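You operate a simulated robot arm through the tools that you are given. There is no shell and no other tool.

You are at the controls of a simulated two-armed robot. One attempt, no reset.

TASK
Press the foam block down, seat the drive lid and lock both catches.
Fine: press the foam first, till its green seam shows.

It is judged by the outcome, as a careful person would: the job done as asked, and still so three seconds after it is handed in. It fails if anything else is knocked over, pushed out of place, dropped, spilled or broken. A push-on lid holds only when it is set on centred and level and pressed home; a screw cap is set on level and turned clockwise until tight.

THE ROBOT
Two 7-joint arms with two-finger parallel grippers on one trunk that stands fixed in place. Base frame: the origin is at the foot of the trunk, x ahead of it, y to its left, z up; the work surface is at about z = 0.771. Lengths are in m, angles in degrees, forces in N, time in s.
The left shoulder is at [0.05, 0.168, 1.207], the right one opposite. With the tool pointing down near the work surface each hand reaches from about 0.1 to 0.64 m from the base axis, measured 20 degrees to its own side. Payload 1.57 kg a hand.
The TCP of each hand is the grasp point between the finger pads, 0.03 m short of the fingertips. In the tool frame z runs along the fingers and y along their closing line. The gripper opens to 0.08 m. The fingers are 0.017 m wide and 0.012 m thick; the gripper's body (0.04 by 0.082 m) begins 0.08 m behind the TCP.
Orientation is that of the tool frame in the base frame, as a unit quaternion [x, y, z, w]. With the fingers straight down and closing along the base's y, the tool's x points along the base's -x, its y along +y and its z along -z.

THE INTERFACE
- The arms move only by the tool apply_moves. It takes "left_series", "right_series" or both (then of equal length, played together; a hand with none holds still); each is a list of rows, each a list of 2 entries, a list of its own where there are three numbers: the shift along the tool's x, y, z in m, then the turn, a rotation vector about the tool's x, y, z in degrees. In form: [[[dx, dy, dz], [rx, ry, rz]], ...]. A call has 1 to 20 rows; each row is the pose to reach, as a shift and turn from the pose commanded when the call began, along the tool's axes at that moment. "left_grip" and "right_grip" are, for a hand that has rows, the opening in per cent of the stroke, from 0 (shut) to 100 (fully open), set as the call begins (left out, the last holds). Rows are played at 5 a second. More than 0.05 m and 8.6 degrees between two rows, or a gripper value outside its range, and nothing of the call is played. Where a pose cannot be reached the arm comes as near as it can. A force on the tool above 40 N (or 10 N above the force at the start of the call, whichever is more), or a blocked arm, ends the call early, and 0.2 s more pass. The fingers move at their own pace (about 0.045 m/s each) and stop on an object; they squeeze with about 37 N. The grip force told is the motor's: it shows also when the fingers shut on nothing. Time passes only in rows, and 0.2 s behind the last, so rows that repeat a pose let the fingers close. The reply holds the time, the measured pose of the TCP, the force on the tool along the base axes, the opening and the grip force, in the units named above and with some noise, with the torque about the TCP (base axes, N m) and any sound that the robot's microphone picked up, and new pictures: "show" is both (left out), scene, wrist or none (wrist: the cameras of the hands that moved).
- Cameras (640 x 400 px; columns grow to the right, rows downward): "scene" is now at [0.1223, 0.0191, 1.4093]; the picture's right is [0.23, -0.97, 0.00], its down [-0.63, -0.15, -0.76] and it looks along [0.74, 0.17, -0.65] (base axes); focal length 344 px, centre (320, 200). "left" rides on the left gripper at [0.072, 0.007, -0.122] in its tool frame; the picture's right is [-0.09, 1.00, 0.00], its down [-0.84, -0.08, -0.54] and it looks along [-0.54, -0.05, 0.84] (tool axes); focal length 238 px, centre (320, 200). "right" rides on the right gripper at [0.072, -0.007, -0.122] in its tool frame; the picture's right is [0.09, 1.00, 0.00], its down [-0.84, 0.08, -0.54] and it looks along [-0.54, 0.05, 0.84] (tool axes); focal length 238 px, centre (320, 200). There is no depth. A picture from a camera that has moved, and an enlarged one, comes with that camera's place and axes in the base frame and with its lens.
- slide_trunk(by): slides the trunk up (or, below 0, down) by that many m; the arms and the scene camera ride with it, the base frame stays. It gives what a move gives, with no picture.
- head_to(pan, tilt): turns the head with the scene camera to pan (to the left, within 80 degrees either way) and tilt (down, from -29 to 69), counted from straight ahead of the robot. It gives what a move gives, and a new picture of the scene camera.
- enlarge(camera, box): a new picture of the part [left, top, right, bottom] of that camera's present view, enlarged. It takes no simulated time.
- finish_job(): hands the job in; it is judged then, once.

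Places have to be worked out from the pictures, the camera data and where the tool is seen. Open the grippers and draw the arms clear of the work before you hand the job in, unless the task says otherwise.

The tools are called after ">>>" as a command line: name --argument value ..., lists and objects as JSON in quotes. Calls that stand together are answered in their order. apply_moves: Moves the arms, as the interface text tells. Its arguments: {"type":"object","properties":{"left_series":{"type":"array"},"left_grip":{"type":"number"},"right_series":{"type":"array"},"right_grip":{"type":"number"},"show":{"type":"string","enum":["both","scene","wrist","none"]}},"required":[]} The other tools are called the same way: slide_trunk (by) slides the trunk up or down; head_to (pan, tilt) turns the head that bears the scene camera; enlarge (camera, box) takes an enlarged picture of a part of a camera's view; finish_job () hands the job in.

At the start:

```text
clock: 0.0
left_position: [0.4248, 0.3608, 1.1554]
left_tool_rot: [0.0, 1.0, 0.0, 0.0]
left_contact_force: [-0.6, -0.4, 0.0]
left_torque: [0.01, 0.01, -0.02]
left_gripper_width: 0.0799
left_finger_force: 0.1
right_position: [0.4103, -0.0074, 1.2024]
right_tool_rot: [0.0, 1.0, 0.0, 0.0]
right_contact_force: [0.0, -0.7, -0.6]
right_torque: [0.0, 0.02, 0.03]
right_gripper_width: 0.0799
right_finger_force: 0.0
trunk travel left (down, up): [-0.375, 0.068]
head pan, tilt: [13.3, 40.4]
```

scene: 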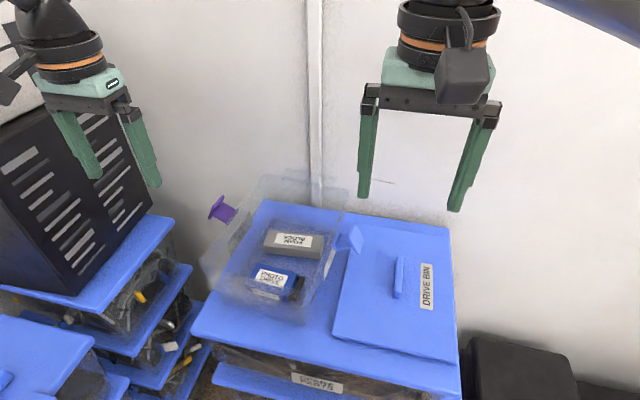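
right: 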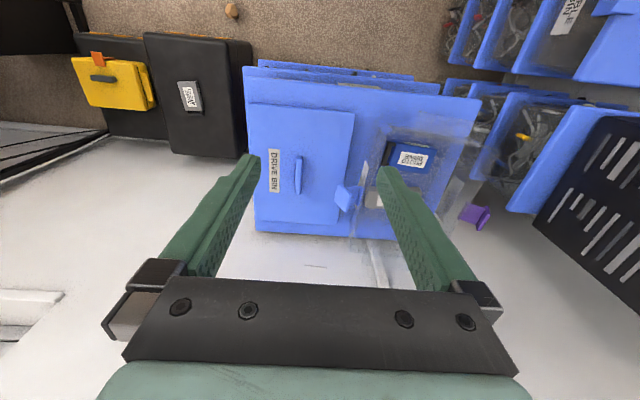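
left: 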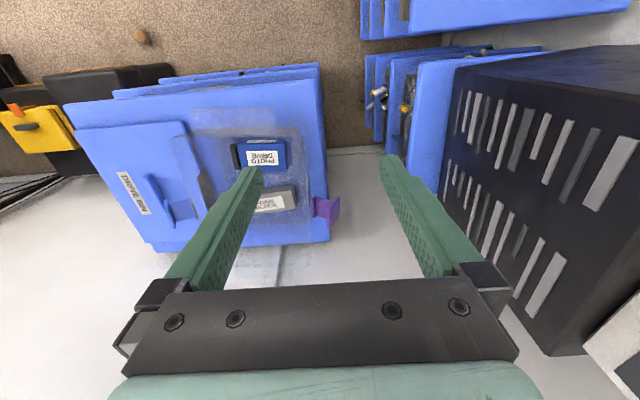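

I'll take a closer look at the scene before moving: the bin seems to hold a foam block and a photo drive, with a lid next to it and two catches (one blue, one purple).

>>> enlarge --camera "scene" --box '[180, 160, 480, 400]'

>>> enlarge --camera "left" --box '[60, 60, 360, 260]'

>>> enlarge --camera "right" --box '[230, 50, 510, 250]'

```text
1.67 times, centred on (330, 280) of scene
camera zoom: at [0.1223, 0.0191, 1.4093], right [0.23, -0.97, 0.0], down [-0.63, -0.15, -0.76], along [0.74, 0.17, -0.65], focal length 574 px, centre (303, 67)
```

zoom: 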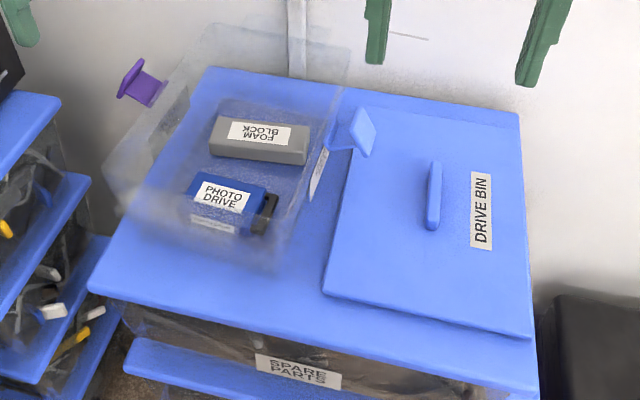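

```text
2.00 times, centred on (210, 160) of left
camera zoom: at [0.3538, 0.3679, 1.2779], right [0.09, 1.0, 0.0], down [0.84, -0.08, 0.54], along [0.54, -0.05, -0.84], focal length 477 px, centre (540, 280)
```

zoom: 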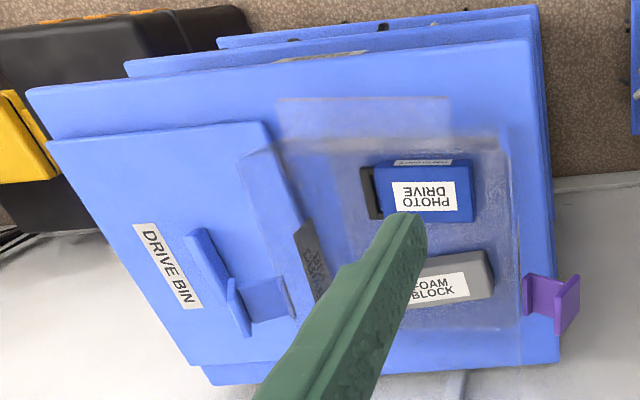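

```text
2.00 times, centred on (370, 150) of right
camera zoom: at [0.3398, -0.0132, 1.3244], right [-0.09, 1.0, 0.0], down [0.84, 0.08, 0.54], along [0.54, 0.05, -0.84], focal length 477 px, centre (220, 300)
```

zoom: 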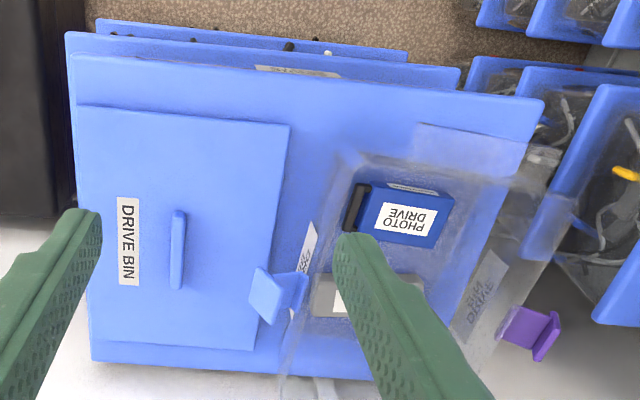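

The lid lies at about (0.61, -0.04) with its handle along x. The bin is centred near (0.615, 0.2), and the catches stick out at z≈0.89. I'll lift and shift the left hand over the bin's near side to see better.

>>> apply_moves --left_series '[[[0.02, -0.04, 0.02], [0, 0, 0]], [[0.03, -0.08, 0.04], [0, 0, 0]], [[0.04, -0.12, 0.06], [0, 0, 0]], [[0.05, -0.15, 0.08], [0, 0, 0]], [[0.05, -0.15, 0.08], [0, 0, 0]]]' --show "both"

```text
clock: 1.2
left_position: [0.3758, 0.2108, 1.0763]
left_tool_rot: [0.0, 1.0, -0.001, 0.0]
left_contact_force: [0.4, -0.9, 0.1]
left_torque: [-0.02, -0.05, 0.01]
left_gripper_width: 0.08
left_finger_force: 0.1
right_position: [0.4106, -0.0057, 1.2028]
right_tool_rot: [0.0, 1.0, 0.0, 0.0]
right_contact_force: [-0.5, 0.0, -0.1]
right_torque: [0.01, 0.01, 0.01]
right_gripper_width: 0.0801
right_finger_force: 0.0
trunk travel left (down, up): [-0.375, 0.068]
head pan, tilt: [13.3, 40.4]
camera scene: at [0.1222, 0.0193, 1.4093], right [0.23, -0.97, 0.0], down [-0.63, -0.15, -0.76], along [0.74, 0.17, -0.65], focal length 344 px, centre (320, 200)
camera left: at [0.3044, 0.2171, 1.1977], right [0.09, 1.0, 0.0], down [0.84, -0.08, 0.54], along [0.54, -0.05, -0.84], focal length 238 px, centre (320, 200)
```

scene: 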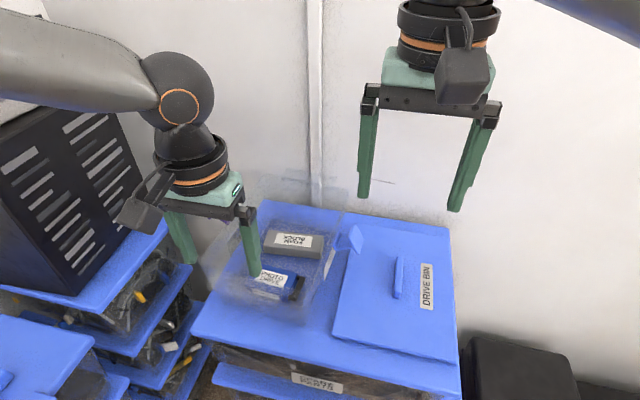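
left: 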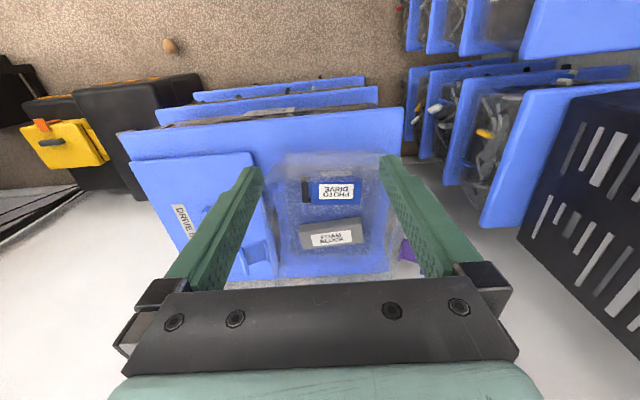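

The wrist camera now looks down into the bin; I'll enlarge it.

>>> enlarge --camera "left" --box '[240, 130, 420, 290]'

>>> enlarge --camera "scene" --box '[200, 170, 360, 330]'

>>> enlarge --camera "right" --box '[320, 110, 500, 250]'

```text
2.50 times, centred on (330, 210) of left
camera zoom: at [0.3044, 0.2171, 1.1977], right [0.09, 1.0, 0.0], down [0.84, -0.08, 0.54], along [0.54, -0.05, -0.84], focal length 596 px, centre (295, 175)
```

zoom: 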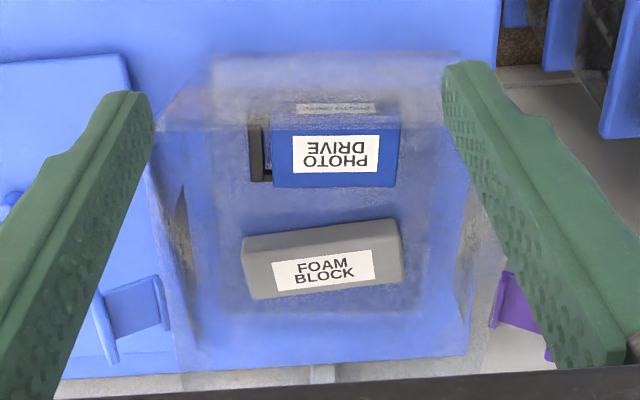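

```text
2.50 times, centred on (280, 250) of scene
camera zoom: at [0.1222, 0.0193, 1.4093], right [0.23, -0.97, 0.0], down [-0.63, -0.15, -0.76], along [0.74, 0.17, -0.65], focal length 861 px, centre (420, 75)
```

zoom: 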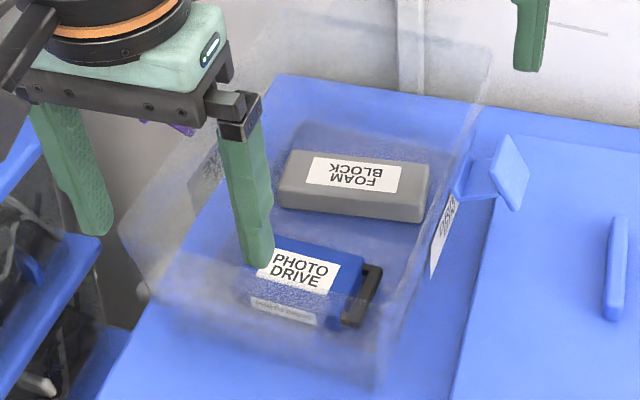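

```text
2.86 times, centred on (410, 180) of right
camera zoom: at [0.3397, -0.0131, 1.3244], right [-0.09, 1.0, 0.0], down [0.84, 0.08, 0.54], along [0.54, 0.05, -0.84], focal length 681 px, centre (63, 257)
```

zoom: 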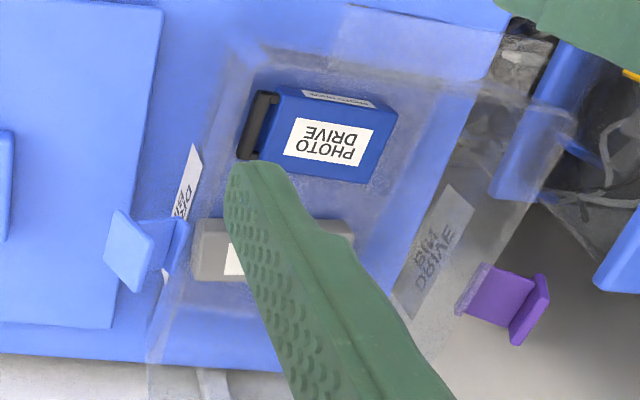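

The bin's rim spans roughly x 0.46–0.77 and y 0.09–0.33, and the foam is at about (0.67, 0.21). Lowering the trunk gives more forward reach and a lower view of the catches, and both hands stay clear of the bin and the surface.

>>> slide_trunk --by -0.13

>>> head_to --pan 13 --tilt 38

```text
clock: 2.8
left_position: [0.3755, 0.2103, 0.945]
left_tool_rot: [-0.002, 1.0, -0.001, 0.0]
left_contact_force: [0.2, 0.2, 0.2]
left_torque: [0.03, 0.02, -0.04]
left_gripper_width: 0.0799
left_finger_force: 0.0
right_position: [0.4102, -0.0071, 1.0733]
right_tool_rot: [0.0, 1.0, 0.001, 0.0]
right_contact_force: [0.1, -0.5, 0.1]
right_torque: [-0.01, 0.02, 0.01]
right_gripper_width: 0.0799
right_finger_force: 0.1
trunk travel left (down, up): [-0.245, 0.198]
head pan, tilt: [13.3, 40.4]
```

```text
clock: 3.4
left_position: [0.3749, 0.21, 0.9463]
left_tool_rot: [-0.001, 1.0, 0.0, 0.0]
left_contact_force: [-0.9, -0.3, -0.2]
left_torque: [-0.03, 0.01, 0.0]
left_gripper_width: 0.0801
left_finger_force: 0.0
right_position: [0.4101, -0.0062, 1.0732]
right_tool_rot: [0.0, 1.0, 0.001, 0.001]
right_contact_force: [-0.1, -1.2, -0.9]
right_torque: [-0.01, 0.0, 0.01]
right_gripper_width: 0.0799
right_finger_force: 0.0
trunk travel left (down, up): [-0.245, 0.198]
head pan, tilt: [13.0, 38.0]
camera scene: at [0.1239, 0.0191, 1.2828], right [0.23, -0.97, 0.0], down [-0.6, -0.14, -0.79], along [0.77, 0.18, -0.62], focal length 344 px, centre (320, 200)
```

scene: 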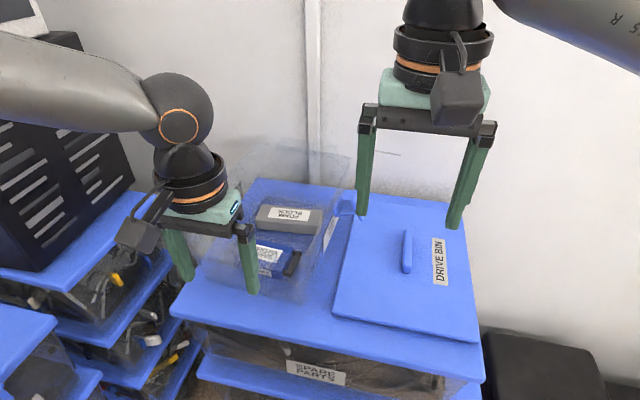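

Let me inspect the catches with the current wrist views.

>>> apply_moves --right_series '[[[0.02, 0.0, 0.03], [0, 0, 0]], [[0.04, 0.0, 0.06], [0, 0, 0]], [[0.04, 0.0, 0.08], [0, 0, 0]]]' --left_series '[[[0.0, 0.03, -0.04], [0, 0, 0]], [[0.0, 0.07, -0.06], [0, 0, 0]], [[0.0, 0.1, -0.06], [0, 0, 0]]]' --show "both"

```text
clock: 4.2
left_position: [0.3757, 0.3118, 1.0049]
left_tool_rot: [0.0, 1.0, 0.0, 0.0]
left_contact_force: [0.2, 0.2, -0.5]
left_torque: [0.02, 0.02, 0.01]
left_gripper_width: 0.0798
left_finger_force: 0.1
right_position: [0.371, -0.0055, 0.9926]
right_tool_rot: [0.0, 1.0, 0.001, 0.001]
right_contact_force: [-0.2, 0.6, -0.5]
right_torque: [-0.01, -0.02, -0.02]
right_gripper_width: 0.0796
right_finger_force: 0.0
trunk travel left (down, up): [-0.245, 0.198]
head pan, tilt: [13.0, 38.0]
camera scene: at [0.124, 0.0193, 1.2828], right [0.22, -0.97, 0.0], down [-0.6, -0.14, -0.79], along [0.77, 0.18, -0.62], focal length 344 px, centre (320, 200)
camera right: at [0.3003, -0.0126, 1.1142], right [-0.09, 1.0, 0.0], down [0.84, 0.08, 0.54], along [0.54, 0.05, -0.84], focal length 238 px, centre (320, 200)
camera left: at [0.3052, 0.3177, 1.1278], right [0.09, 1.0, 0.0], down [0.84, -0.08, 0.54], along [0.54, -0.05, -0.84], focal length 238 px, centre (320, 200)
```

scene: 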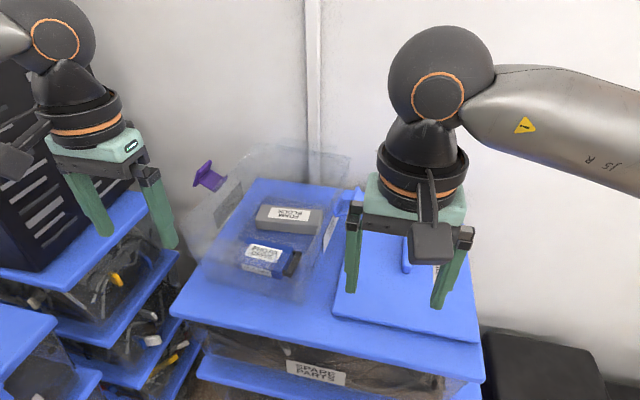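
right: 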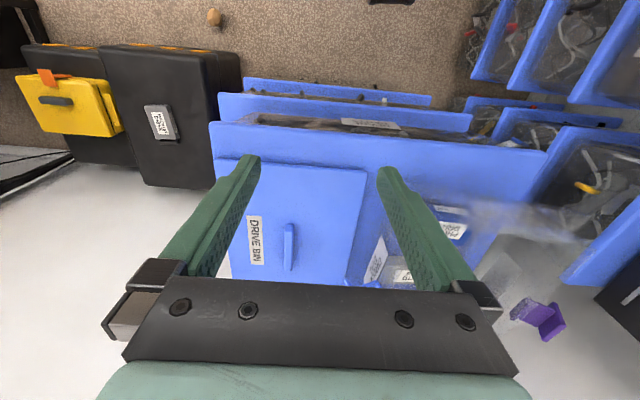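
left: 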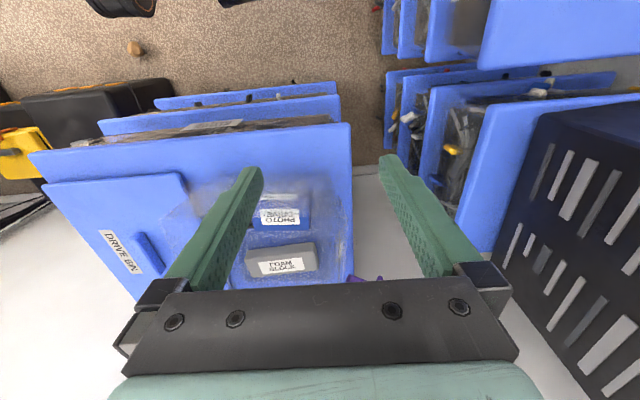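

>>> enlarge --camera "scene" --box '[180, 130, 370, 310]'

>>> enlarge --camera "right" --box '[470, 200, 610, 360]'

>>> enlarge --camera "scene" --box '[180, 140, 260, 220]'

```text
2.22 times, centred on (275, 220) of scene
camera zoom: at [0.124, 0.0193, 1.2828], right [0.22, -0.97, 0.0], down [-0.6, -0.14, -0.79], along [0.77, 0.18, -0.62], focal length 765 px, centre (420, 156)
```

zoom: 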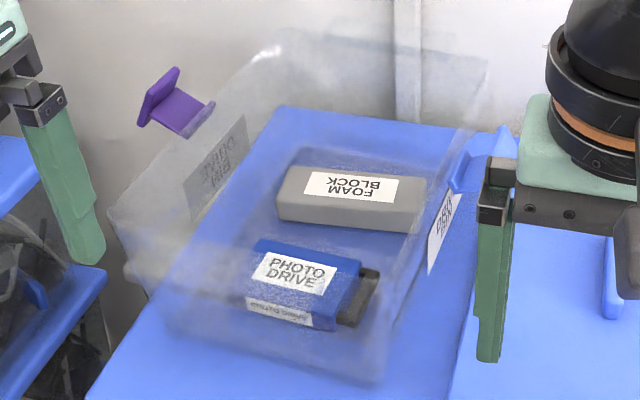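

```text
2.50 times, centred on (540, 280) of right
camera zoom: at [0.3003, -0.0126, 1.1142], right [-0.09, 1.0, 0.0], down [0.84, 0.08, 0.54], along [0.54, 0.05, -0.84], focal length 596 px, centre (-230, 0)
```

zoom: 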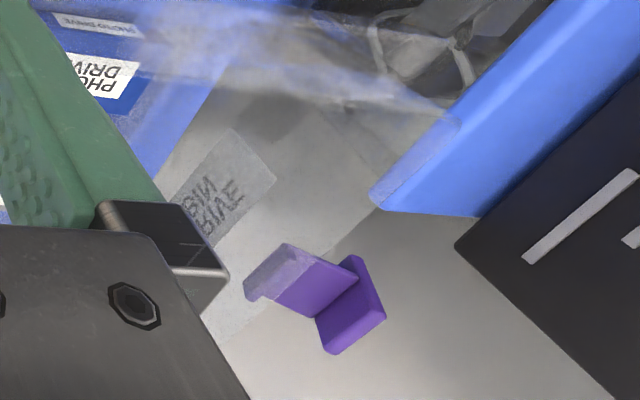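

```text
5.00 times, centred on (220, 180) of scene
camera zoom: at [0.124, 0.0193, 1.2828], right [0.22, -0.97, 0.0], down [-0.6, -0.14, -0.79], along [0.77, 0.18, -0.62], focal length 1722 px, centre (820, 300)
```

zoom: 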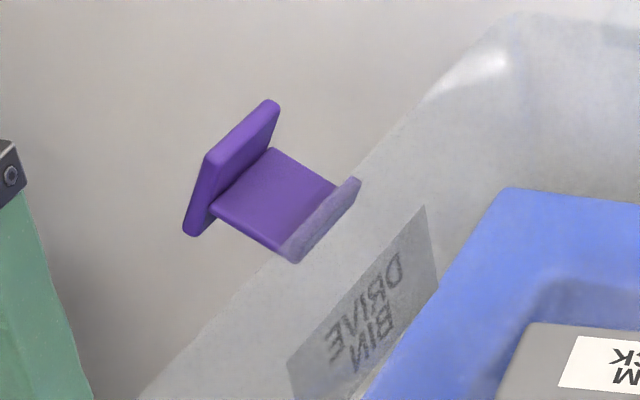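

The foam's top centre triangulates to about (0.646, 0.209, 0.81), well inside the bin. I'll shut the left gripper and move it over the foam while keeping above the rim. The right hand goes aside to clear the view.

>>> apply_moves --left_series '[[[-0.045, -0.017, 0.0], [0, 0, 0]], [[-0.09, -0.034, 0.0], [0, 0, 0]], [[-0.135, -0.051, 0.0], [0, 0, 0]], [[-0.18, -0.068, 0.0], [0, 0, 0]], [[-0.225, -0.085, 0.0], [0, 0, 0]], [[-0.27, -0.103, 0.0], [0, 0, 0]], [[-0.27, -0.103, 0.0], [0, 0, 0]]]' --left_grip 0 --right_series '[[[0.0, -0.03, 0.0], [0, 0, 0]], [[0.0, -0.06, 0.0], [0, 0, 0]], [[0.0, -0.09, 0.0], [0, 0, 0]], [[0.0, -0.12, -0.02], [0, 0, 0]], [[0.0, -0.15, -0.04], [0, 0, 0]], [[0.0, -0.18, -0.04], [0, 0, 0]], [[0.0, -0.2, -0.04], [0, 0, 0]]]' --show "both"

```text
clock: 5.8
left_position: [0.5445, 0.2545, 0.9982]
left_tool_rot: [0.0, 1.0, 0.0, 0.001]
left_contact_force: [0.0, -0.2, 0.5]
left_torque: [0.01, 0.0, 0.0]
left_gripper_width: 0.0
left_finger_force: 21.4
left hand out of reach, approached as far as the arm can: row 4, 5, 6, 7
right_position: [0.3705, -0.207, 1.0331]
right_tool_rot: [-0.001, 1.0, 0.001, 0.0]
right_contact_force: [0.0, 0.3, 0.8]
right_torque: [0.0, 0.01, -0.01]
right_gripper_width: 0.08
right_finger_force: 0.0
trunk travel left (down, up): [-0.245, 0.198]
head pan, tilt: [13.0, 38.0]
camera scene: at [0.124, 0.0191, 1.2828], right [0.23, -0.97, 0.0], down [-0.6, -0.14, -0.79], along [0.77, 0.18, -0.62], focal length 344 px, centre (320, 200)
camera right: at [0.2999, -0.2141, 1.1549], right [-0.09, 1.0, 0.0], down [0.84, 0.08, 0.54], along [0.54, 0.05, -0.84], focal length 238 px, centre (320, 200)
camera left: at [0.4719, 0.2608, 1.1198], right [0.09, 1.0, 0.0], down [0.84, -0.08, 0.54], along [0.54, -0.05, -0.84], focal length 238 px, centre (320, 200)
```

scene: 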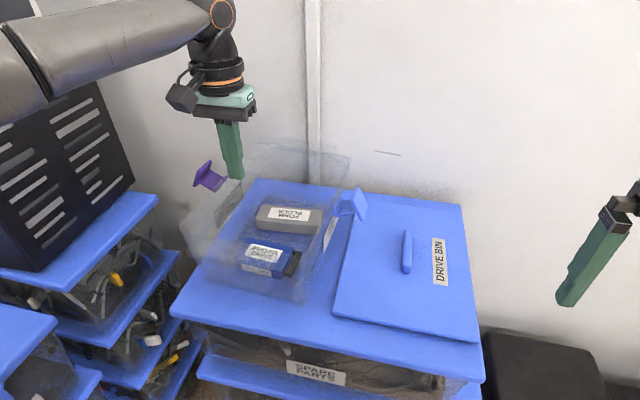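
right: 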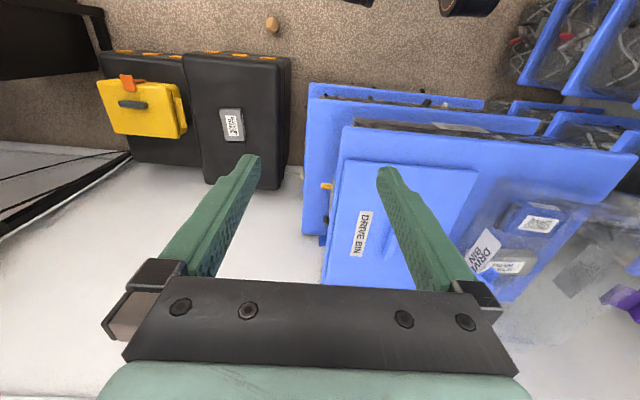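
left: 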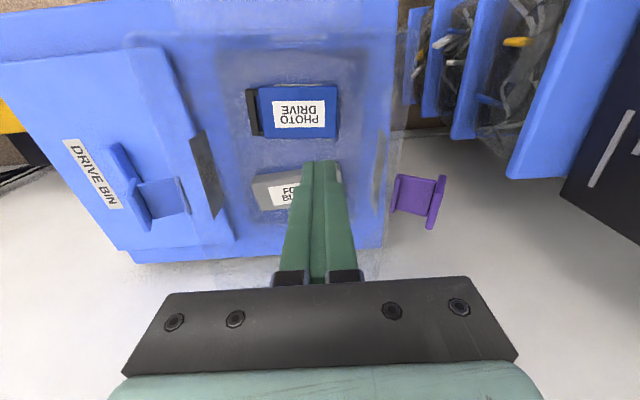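

The straight-down tool runs out of reach at x≈0.54. I'll raise the trunk a little and pitch the left fingers forward about 22° to extend the reach, then read where the hand ends up.

>>> slide_trunk --by 0.06

>>> apply_moves --left_series '[[[0, 0, 0], [0, -8, 0]], [[0, 0, 0], [0, -16, 0]], [[0, 0, 0], [0, -22, 0]], [[0, 0, 0], [0, -22, 0]]]' --show "scene"

```text
clock: 6.8
left_position: [0.5421, 0.2546, 1.0578]
left_tool_rot: [0.0, 1.0, 0.0, 0.002]
left_contact_force: [-0.4, 0.0, -1.1]
left_torque: [0.0, -0.01, 0.02]
left_gripper_width: 0.0
left_finger_force: 21.4
right_position: [0.3699, -0.2069, 1.0932]
right_tool_rot: [0.0, 1.0, 0.001, 0.0]
right_contact_force: [-0.7, 0.2, -0.2]
right_torque: [-0.02, 0.0, -0.02]
right_gripper_width: 0.0802
right_finger_force: 0.1
trunk travel left (down, up): [-0.305, 0.138]
head pan, tilt: [13.0, 38.0]
```

```text
clock: 7.8
left_position: [0.5435, 0.2541, 1.0579]
left_tool_rot: [-0.001, 0.981, 0.0, 0.193]
left_contact_force: [0.2, 0.0, -0.1]
left_torque: [0.01, 0.02, 0.0]
left_gripper_width: 0.0
left_finger_force: 21.2
right_position: [0.371, -0.2064, 1.0923]
right_tool_rot: [0.0, 1.0, 0.001, -0.001]
right_contact_force: [0.8, -0.1, -0.3]
right_torque: [-0.01, 0.01, -0.01]
right_gripper_width: 0.0799
right_finger_force: 0.2
trunk travel left (down, up): [-0.305, 0.138]
head pan, tilt: [13.0, 38.0]
camera scene: at [0.1239, 0.0191, 1.3428], right [0.23, -0.97, 0.0], down [-0.6, -0.14, -0.79], along [0.77, 0.18, -0.62], focal length 344 px, centre (320, 200)
```

scene: 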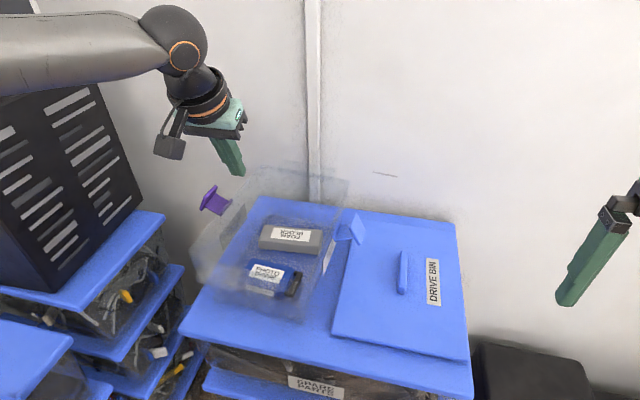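

The hand now holds a 22° forward pitch at (0.543, 0.254, 1.058). Next I move over the foam's centre, stopping with the tips just above rim height.

>>> apply_moves --left_series '[[[-0.009, -0.011, 0.038], [0, 0, 0]], [[-0.018, -0.022, 0.076], [0, 0, 0]], [[-0.027, -0.034, 0.115], [0, 0, 0]], [[-0.0361, -0.045, 0.153], [0, 0, 0]], [[-0.0361, -0.045, 0.153], [0, 0, 0]]]' --show "both"

```text
clock: 9.0
left_position: [0.5958, 0.2322, 0.9478]
left_tool_rot: [-0.001, 0.981, -0.001, 0.192]
left_contact_force: [-0.6, 0.0, 0.2]
left_torque: [-0.01, -0.03, -0.04]
left_gripper_width: 0.0
left_finger_force: 21.1
left hand out of reach, approached as far as the arm can: row 3, 4, 5
right_position: [0.3703, -0.2071, 1.0935]
right_tool_rot: [0.0, 1.0, 0.001, -0.001]
right_contact_force: [0.6, 0.0, 0.3]
right_torque: [-0.02, 0.01, 0.02]
right_gripper_width: 0.08
right_finger_force: 0.0
trunk travel left (down, up): [-0.305, 0.138]
head pan, tilt: [13.0, 38.0]
camera scene: at [0.1237, 0.0191, 1.3428], right [0.22, -0.97, 0.0], down [-0.6, -0.14, -0.79], along [0.77, 0.18, -0.62], focal length 344 px, centre (320, 200)
camera left: at [0.4847, 0.2391, 1.0341], right [0.08, 1.0, 0.03], down [0.57, -0.08, 0.82], along [0.82, -0.05, -0.58], focal length 238 px, centre (320, 200)
```

scene: 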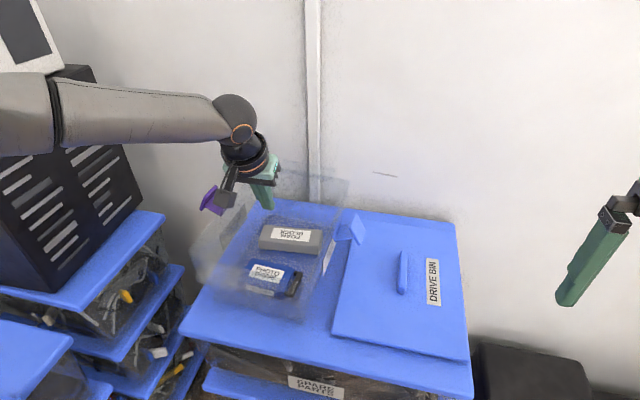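
left: 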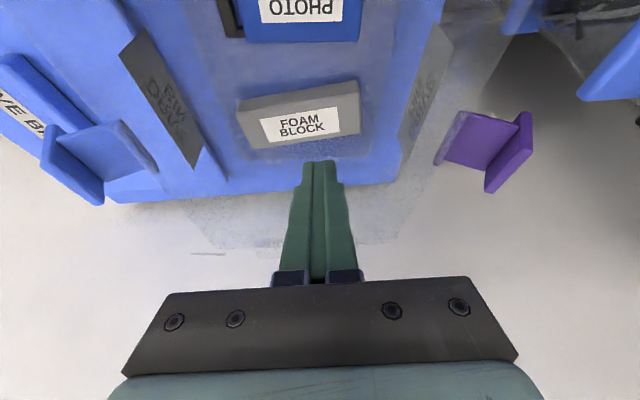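

The arm stops at (0.596, 0.232, 0.948), probably because the wrist is too high for this extension. I'll try going lower and forward in small steps, with the tips still above the foam, to see whether the reach improves.

>>> apply_moves --left_series '[[[-0.0034, -0.0077, 0.026], [0, 0, 0]], [[-0.0069, -0.0153, 0.052], [0, 0, 0]], [[-0.0103, -0.023, 0.0777], [0, 0, 0]], [[-0.0103, -0.023, 0.0777], [0, 0, 0]]]' --show "wrist"

```text
clock: 10.0
left_position: [0.5852, 0.2409, 0.9117]
left_tool_rot: [-0.001, 0.981, 0.0, 0.192]
left_contact_force: [0.4, -0.3, -0.4]
left_torque: [0.02, -0.01, 0.0]
left_gripper_width: 0.0001
left_finger_force: 21.5
left hand out of reach, approached as far as the arm can: row 1, 2, 3, 4
right_position: [0.3691, -0.207, 1.093]
right_tool_rot: [-0.001, 1.0, 0.001, -0.001]
right_contact_force: [0.9, 0.3, -0.6]
right_torque: [-0.05, 0.02, 0.01]
right_gripper_width: 0.0799
right_finger_force: 0.0
trunk travel left (down, up): [-0.305, 0.138]
head pan, tilt: [13.0, 38.0]
camera left: at [0.4735, 0.2478, 0.9974], right [0.08, 1.0, 0.03], down [0.57, -0.08, 0.82], along [0.82, -0.05, -0.58], focal length 238 px, centre (320, 200)
```

left: 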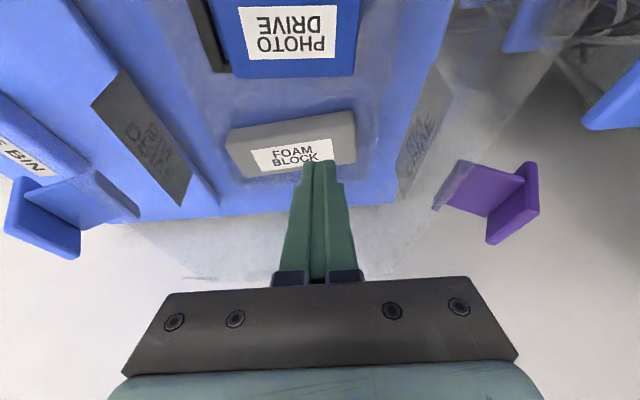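

Going lower with the pitch made the reach shorter, so the pitch isn't helping in this arm posture. The stated reach is for a straight-down tool well below the shoulder, so I'll raise the trunk and straighten the tool to test that.

>>> slide_trunk --by 0.1

>>> apply_moves --left_series '[[[0.015, -0.004, 0.0], [0, 8, 0]], [[0.03, -0.008, 0.01], [0, 16, 0]], [[0.0458, -0.011, 0.025], [0, 22.2, 0]], [[0.0458, -0.011, 0.046], [0, 22.2, 0]], [[0.0458, -0.011, 0.046], [0, 22.2, 0]]]' --show "scene"

```text
clock: 11.3
left_position: [0.586, 0.2424, 1.0107]
left_tool_rot: [0.0, 0.982, 0.0, 0.191]
left_contact_force: [0.2, -0.8, -1.1]
left_torque: [0.01, 0.0, 0.0]
left_gripper_width: 0.0001
left_finger_force: 21.3
right_position: [0.37, -0.2069, 1.1932]
right_tool_rot: [0.0, 1.0, 0.001, 0.0]
right_contact_force: [0.0, 0.7, 0.3]
right_torque: [0.0, 0.02, 0.01]
right_gripper_width: 0.0802
right_finger_force: 0.0
trunk travel left (down, up): [-0.405, 0.038]
head pan, tilt: [13.0, 38.0]
```

```text
clock: 12.5
left_position: [0.51, 0.2578, 0.9838]
left_tool_rot: [0.0, 1.0, -0.001, -0.001]
left_contact_force: [-0.8, 0.2, -0.5]
left_torque: [-0.01, 0.0, 0.04]
left_gripper_width: 0.0001
left_finger_force: 21.1
left hand out of reach, approached as far as the arm can: row 1, 2, 3, 4, 5
right_position: [0.3713, -0.207, 1.1946]
right_tool_rot: [0.0, 1.0, 0.001, 0.0]
right_contact_force: [0.8, 0.1, -0.6]
right_torque: [-0.01, 0.01, 0.02]
right_gripper_width: 0.0802
right_finger_force: 0.1
trunk travel left (down, up): [-0.405, 0.038]
head pan, tilt: [13.0, 38.0]
camera scene: at [0.1239, 0.0191, 1.4428], right [0.23, -0.97, 0.0], down [-0.6, -0.14, -0.79], along [0.77, 0.18, -0.62], focal length 344 px, centre (320, 200)
```

scene: 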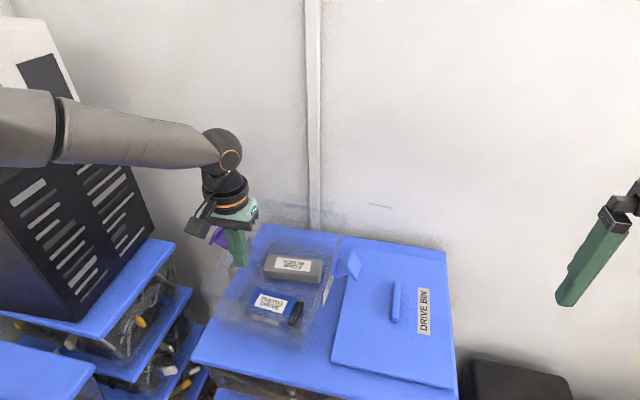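

The arm is holding an elbow-up posture that limits its extension. I'll check in free space whether it reaches farther at a larger y and the same height.

>>> apply_moves --left_series '[[[-0.02, 0.03, 0.0], [0, 0, 0]], [[-0.045, 0.06, 0.0], [0, 0, 0]], [[-0.08, 0.08, 0.0], [0, 0, 0]], [[-0.11, 0.08, 0.0], [0, 0, 0]], [[-0.14, 0.08, 0.0], [0, 0, 0]]]' --show "scene"

```text
clock: 13.7
left_position: [0.5549, 0.3483, 1.02]
left_tool_rot: [-0.001, 1.0, -0.001, -0.001]
left_contact_force: [0.1, -0.2, -0.9]
left_torque: [0.02, 0.0, 0.01]
left_gripper_width: 0.0002
left_finger_force: 21.3
left hand out of reach, approached as far as the arm can: row 1, 2, 3, 4, 5
right_position: [0.3701, -0.2067, 1.1927]
right_tool_rot: [0.001, 1.0, 0.001, 0.0]
right_contact_force: [0.1, 0.9, -0.4]
right_torque: [-0.02, -0.02, -0.04]
right_gripper_width: 0.0798
right_finger_force: 0.0
trunk travel left (down, up): [-0.405, 0.038]
head pan, tilt: [13.0, 38.0]
camera scene: at [0.1238, 0.0191, 1.4428], right [0.23, -0.97, 0.0], down [-0.6, -0.14, -0.79], along [0.77, 0.18, -0.62], focal length 344 px, centre (320, 200)
```

scene: 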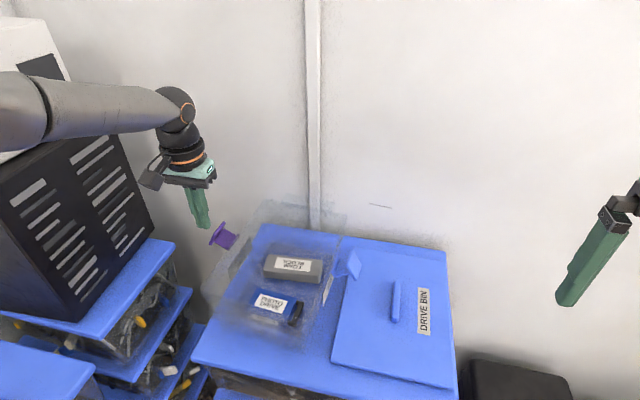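

Forward reach improves when the wrist is level with or slightly above the shoulder, so the trunk should be much lower. I'll retract and raise the hand clear, then lower the trunk in stages.

>>> apply_moves --left_series '[[[0.01, -0.01, -0.035], [0, 0, 0]], [[0.035, -0.03, -0.06], [0, 0, 0]], [[0.07, -0.05, -0.085], [0, 0, 0]], [[0.105, -0.07, -0.11], [0, 0, 0]], [[0.135, -0.088, -0.13], [0, 0, 0]], [[0.135, -0.088, -0.13], [0, 0, 0]]]' --show "none"

>>> slide_trunk --by -0.16

```text
clock: 15.1
left_position: [0.421, 0.2585, 1.1485]
left_tool_rot: [-0.001, 1.0, -0.001, -0.001]
left_contact_force: [0.4, -0.3, -0.5]
left_torque: [0.02, -0.01, -0.01]
left_gripper_width: 0.0001
left_finger_force: 21.2
right_position: [0.3708, -0.2067, 1.193]
right_tool_rot: [0.0, 1.0, 0.0, 0.001]
right_contact_force: [-0.3, 0.7, 0.8]
right_torque: [-0.02, 0.0, -0.01]
right_gripper_width: 0.0796
right_finger_force: 0.2
trunk travel left (down, up): [-0.405, 0.038]
head pan, tilt: [13.0, 38.0]
```

```text
clock: 17.0
left_position: [0.4205, 0.2586, 0.9889]
left_tool_rot: [0.0, 1.0, 0.0, -0.001]
left_contact_force: [0.6, 0.1, 0.9]
left_torque: [-0.01, -0.01, 0.02]
left_gripper_width: 0.0
left_finger_force: 21.6
right_position: [0.3698, -0.2073, 1.0327]
right_tool_rot: [0.001, 1.0, 0.001, 0.0]
right_contact_force: [-0.3, 0.0, 0.1]
right_torque: [-0.02, 0.01, -0.02]
right_gripper_width: 0.0799
right_finger_force: 0.1
trunk travel left (down, up): [-0.245, 0.198]
head pan, tilt: [13.0, 38.0]
```

>>> apply_moves --left_series '[[[0.0, 0.0, -0.035], [0, -7, 0]], [[0.0, 0.0, -0.07], [0, -14, 0]], [[0.0, 0.0, -0.1], [0, -20, 0]], [[0.0, 0.0, -0.1], [0, -20, 0]]]' --show "none"

>>> slide_trunk --by -0.11

```text
clock: 18.0
left_position: [0.4211, 0.2598, 1.0882]
left_tool_rot: [0.0, 0.985, -0.001, 0.174]
left_contact_force: [-0.1, -0.3, 0.0]
left_torque: [0.01, 0.02, -0.02]
left_gripper_width: 0.0
left_finger_force: 21.8
right_position: [0.3711, -0.2074, 1.0313]
right_tool_rot: [0.001, 1.0, 0.0, -0.001]
right_contact_force: [0.5, 0.6, 0.1]
right_torque: [0.0, 0.0, -0.01]
right_gripper_width: 0.0798
right_finger_force: 0.0
trunk travel left (down, up): [-0.245, 0.198]
head pan, tilt: [13.0, 38.0]
```

```text
clock: 19.4
left_position: [0.4205, 0.26, 0.978]
left_tool_rot: [0.0, 0.985, -0.001, 0.174]
left_contact_force: [-0.7, -0.3, -0.5]
left_torque: [0.02, 0.02, 0.01]
left_gripper_width: 0.0001
left_finger_force: 21.5
right_position: [0.3699, -0.2062, 0.923]
right_tool_rot: [0.0, 1.0, 0.001, 0.001]
right_contact_force: [-0.2, -0.5, 0.4]
right_torque: [0.03, -0.02, -0.02]
right_gripper_width: 0.08
right_finger_force: 0.0
trunk travel left (down, up): [-0.135, 0.308]
head pan, tilt: [13.0, 38.0]
```

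>>> apply_moves --left_series '[[[-0.035, -0.009, 0.018], [0, 0, 0]], [[-0.07, -0.018, 0.036], [0, 0, 0]], [[-0.105, -0.027, 0.055], [0, 0, 0]], [[-0.14, -0.036, 0.08], [0, 0, 0]], [[-0.1745, -0.045, 0.104], [0, 0, 0]], [[-0.1745, -0.045, 0.104], [0, 0, 0]]]' --show "both"

```text
clock: 20.8
left_position: [0.5933, 0.2302, 0.9323]
left_tool_rot: [-0.001, 0.985, -0.001, 0.174]
left_contact_force: [-0.1, 0.6, 0.5]
left_torque: [0.03, 0.01, 0.02]
left_gripper_width: 0.0001
left_finger_force: 21.3
left hand out of reach, approached as far as the arm can: row 5, 6
right_position: [0.3709, -0.2072, 0.9219]
right_tool_rot: [0.0, 1.0, 0.001, 0.001]
right_contact_force: [-0.2, -0.3, 0.0]
right_torque: [-0.02, -0.03, -0.02]
right_gripper_width: 0.0801
right_finger_force: 0.0
trunk travel left (down, up): [-0.135, 0.308]
head pan, tilt: [13.0, 38.0]
camera scene: at [0.1237, 0.0191, 1.1728], right [0.22, -0.97, 0.0], down [-0.6, -0.14, -0.79], along [0.77, 0.18, -0.62], focal length 344 px, centre (320, 200)
camera left: at [0.4864, 0.2367, 1.023], right [0.09, 1.0, 0.03], down [0.6, -0.08, 0.8], along [0.79, -0.05, -0.61], focal length 238 px, centre (320, 200)
```

scene: 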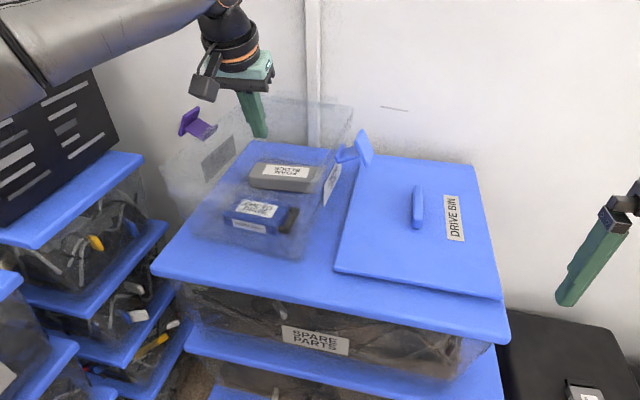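
left: 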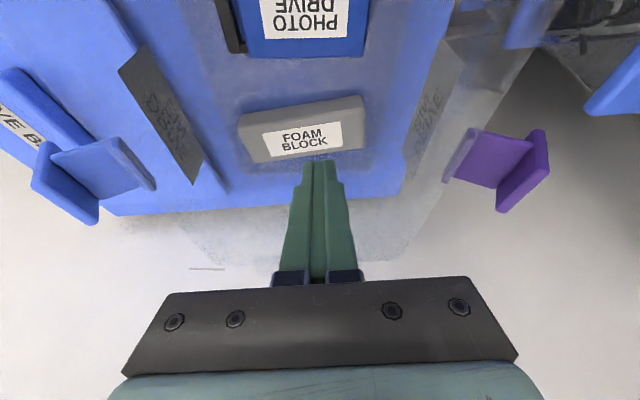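

Lowering the trunk helped a bit; the hand reached (0.593, 0.230, 0.932). More forward pitch at the wrist gets the tips farther, so I'll add about 18° and move over the foam's centre.

>>> apply_moves --left_series '[[[0, 0, 0], [0, -6, 0]], [[0, 0, 0], [0, -12, 0]], [[0, 0, 0], [0, -18, 0]], [[-0.016, -0.01, 0.006], [0, -18, 0]], [[-0.033, -0.021, 0.012], [0, -18, 0]], [[-0.033, -0.021, 0.012], [0, -18, 0]]]' --show "both"

```text
clock: 22.2
left_position: [0.631, 0.2086, 0.9326]
left_tool_rot: [-0.001, 0.946, 0.0, 0.325]
left_contact_force: [-0.1, -0.2, -0.3]
left_torque: [0.0, 0.02, -0.01]
left_gripper_width: 0.0
left_finger_force: 21.4
right_position: [0.3706, -0.2072, 0.9227]
right_tool_rot: [0.0, 1.0, 0.001, 0.0]
right_contact_force: [0.2, -0.4, -0.8]
right_torque: [-0.03, -0.02, 0.01]
right_gripper_width: 0.0798
right_finger_force: 0.0
trunk travel left (down, up): [-0.135, 0.308]
head pan, tilt: [13.0, 38.0]
camera scene: at [0.124, 0.019, 1.1728], right [0.22, -0.97, 0.0], down [-0.6, -0.14, -0.79], along [0.77, 0.18, -0.62], focal length 344 px, centre (320, 200)
camera left: at [0.4997, 0.2161, 0.9851], right [0.07, 1.0, 0.06], down [0.33, -0.08, 0.94], along [0.94, -0.05, -0.33], focal length 238 px, centre (320, 200)
```

scene: 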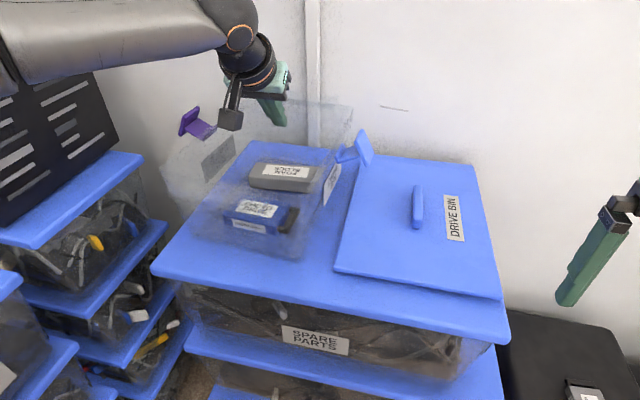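
left: 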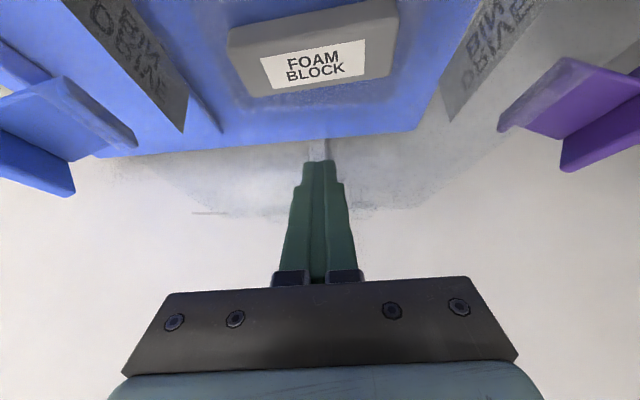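

The tips now sit above the foam at (0.65, 0.21), but with this pitch the wrist camera hangs low behind the hand. I'll enlarge the scene to check its clearance to the bin's near rim before descending.

>>> enlarge --camera "scene" --box '[140, 60, 380, 280]'

>>> enlarge --camera "left" --box '[160, 0, 480, 200]'

```text
1.82 times, centred on (260, 170) of scene
camera zoom: at [0.124, 0.019, 1.1728], right [0.22, -0.97, 0.0], down [-0.6, -0.14, -0.79], along [0.77, 0.18, -0.62], focal length 626 px, centre (429, 254)
```

zoom: 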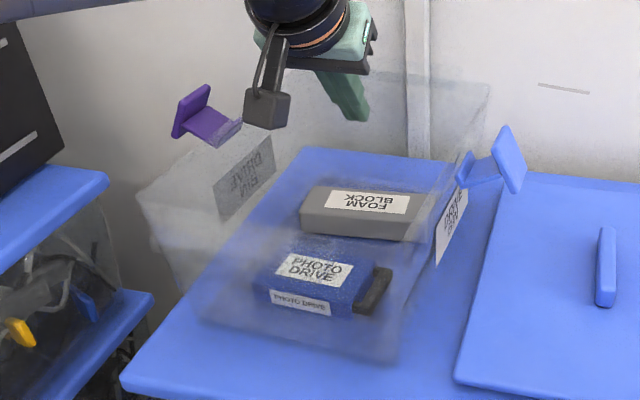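

```text
2.00 times, centred on (320, 100) of left
camera zoom: at [0.4997, 0.2161, 0.9851], right [0.07, 1.0, 0.06], down [0.33, -0.08, 0.94], along [0.94, -0.05, -0.33], focal length 477 px, centre (320, 400)
```

zoom: 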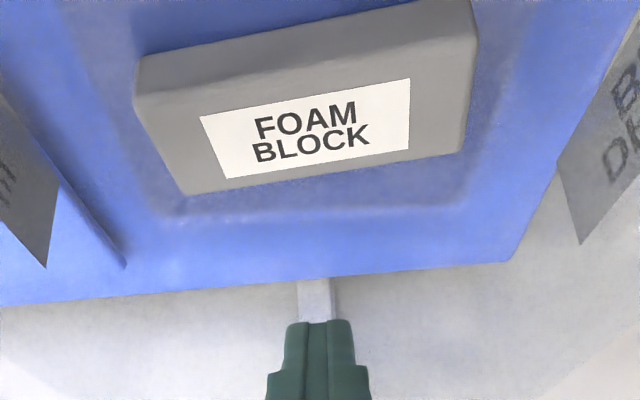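

The rim is at z≈0.915, with its near edge at x≈0.456. With this pitch the wrist camera would come within about 1.5 cm of that edge, so I'll spin the tool about its own axis to bring the camera on top, starting with 90°.

>>> apply_moves --left_series '[[[0, 0, 0], [0, 0, 8]], [[0, 0, 0], [0, 0, 16]], [[0, 0, 0], [0, 0, 24]], [[0, 0, 0], [0, 0, 32]], [[0, 0, 0], [0, 0, 40]], [[0, 0, 0], [0, 0, 48]], [[0, 0, 0], [0, 0, 56]], [[0, 0, 0], [0, 0, 64]], [[0, 0, 0], [0, 0, 72]], [[0, 0, 0], [0, 0, 80]], [[0, 0, 0], [0, 0, 88]], [[0, 0, 0], [0, 0, 90]]]' --show "both"

```text
clock: 24.8
left_position: [0.6311, 0.2093, 0.9332]
left_tool_rot: [0.668, 0.669, 0.23, 0.23]
left_contact_force: [-0.2, -0.4, 0.3]
left_torque: [-0.01, -0.04, -0.03]
left_gripper_width: 0.0003
left_finger_force: 21.0
right_position: [0.3707, -0.2072, 0.9235]
right_tool_rot: [0.0, 1.0, 0.001, 0.0]
right_contact_force: [0.1, 0.2, 0.1]
right_torque: [-0.03, 0.01, 0.01]
right_gripper_width: 0.0802
right_finger_force: 0.0
trunk travel left (down, up): [-0.135, 0.308]
head pan, tilt: [13.0, 38.0]
camera scene: at [0.1239, 0.0191, 1.1728], right [0.23, -0.97, 0.0], down [-0.6, -0.14, -0.79], along [0.77, 0.18, -0.62], focal length 344 px, centre (320, 200)
camera left: at [0.5616, 0.2818, 1.0336], right [0.79, -0.09, 0.61], down [-0.39, -0.84, 0.38], along [0.48, -0.54, -0.69], focal length 238 px, centre (320, 200)
```

scene: 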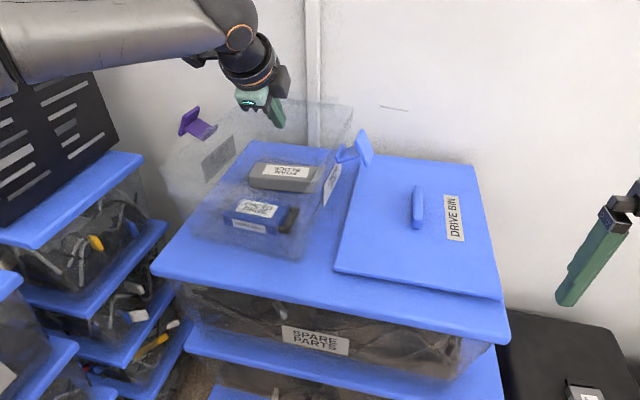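
left: 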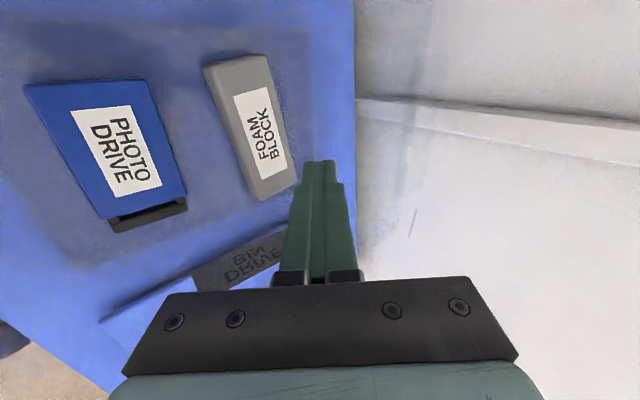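

The 90° spin kept the position exactly, so I'll continue to 180° to put the camera above the hand.

>>> apply_moves --left_series '[[[0, 0, 0], [0, 0, 8]], [[0, 0, 0], [0, 0, 16]], [[0, 0, 0], [0, 0, 24]], [[0, 0, 0], [0, 0, 32]], [[0, 0, 0], [0, 0, 40]], [[0, 0, 0], [0, 0, 48]], [[0, 0, 0], [0, 0, 56]], [[0, 0, 0], [0, 0, 64]], [[0, 0, 0], [0, 0, 72]], [[0, 0, 0], [0, 0, 80]], [[0, 0, 0], [0, 0, 88]], [[0, 0, 0], [0, 0, 90]]]' --show "both"

```text
clock: 27.4
left_position: [0.6309, 0.2093, 0.9325]
left_tool_rot: [0.946, -0.002, 0.325, 0.001]
left_contact_force: [-0.3, -0.6, 0.5]
left_torque: [-0.02, 0.02, -0.03]
left_gripper_width: 0.0
left_finger_force: 21.4
right_position: [0.371, -0.2064, 0.9238]
right_tool_rot: [0.0, 1.0, 0.001, 0.001]
right_contact_force: [-0.5, 0.0, 0.7]
right_torque: [-0.04, 0.0, 0.04]
right_gripper_width: 0.0801
right_finger_force: 0.1
trunk travel left (down, up): [-0.135, 0.308]
head pan, tilt: [13.0, 38.0]
camera scene: at [0.1239, 0.0191, 1.1728], right [0.23, -0.97, 0.0], down [-0.6, -0.14, -0.79], along [0.77, 0.18, -0.62], focal length 344 px, centre (320, 200)
camera left: at [0.6129, 0.2031, 1.0736], right [-0.07, -1.0, -0.06], down [-0.99, 0.08, -0.09], along [0.09, 0.05, -0.99], focal length 238 px, centre (320, 200)
```

scene: 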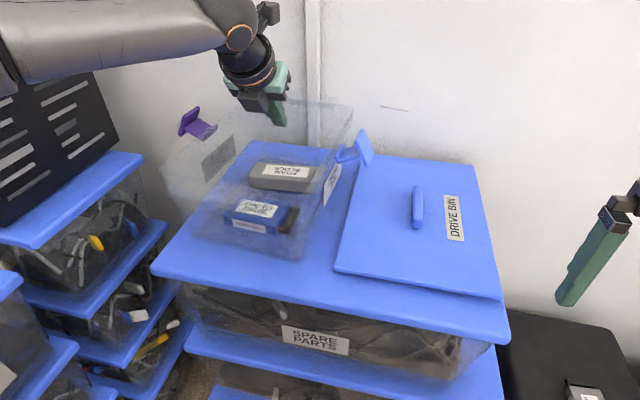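
left: 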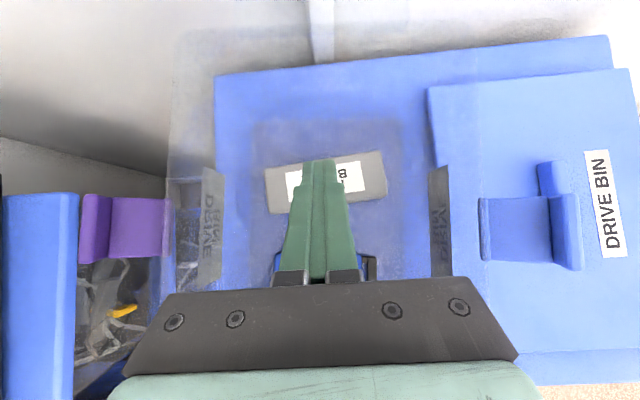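

This gives a plan view of the bin. The foam centre reads (0.653, 0.208), and the bin looks yawed about -4.5°. I'll descend to just above the foam.

>>> apply_moves --left_series '[[[-0.013, 0.0, 0.0216], [0, 0, 0]], [[-0.026, 0.001, 0.0431], [0, 0, 0]], [[-0.039, 0.001, 0.0647], [0, 0, 0]], [[-0.039, 0.001, 0.0647], [0, 0, 0]]]' --show "both"

```text
clock: 28.4
left_position: [0.6388, 0.2084, 0.857]
left_tool_rot: [0.946, 0.0, 0.325, 0.001]
left_contact_force: [0.4, 0.1, 0.6]
left_torque: [-0.01, -0.03, 0.0]
left_gripper_width: 0.0
left_finger_force: 21.5
right_position: [0.3704, -0.2069, 0.9236]
right_tool_rot: [0.0, 1.0, 0.0, 0.0]
right_contact_force: [0.8, -0.9, -0.7]
right_torque: [-0.03, 0.0, 0.01]
right_gripper_width: 0.0801
right_finger_force: 0.0
trunk travel left (down, up): [-0.135, 0.308]
head pan, tilt: [13.0, 38.0]
camera scene: at [0.124, 0.0191, 1.1728], right [0.22, -0.97, 0.0], down [-0.6, -0.14, -0.79], along [0.77, 0.18, -0.62], focal length 344 px, centre (320, 200)
camera left: at [0.6214, 0.2025, 0.9982], right [-0.07, -1.0, -0.06], down [-0.99, 0.08, -0.09], along [0.09, 0.05, -0.99], focal length 238 px, centre (320, 200)
```

scene: 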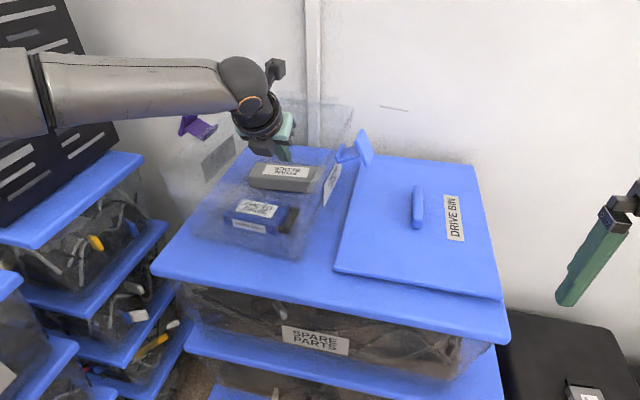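
left: 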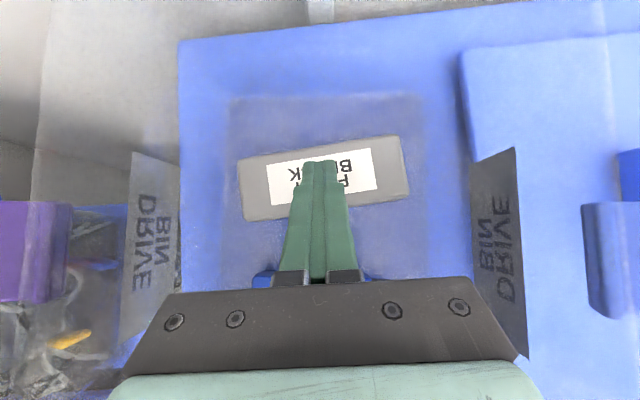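

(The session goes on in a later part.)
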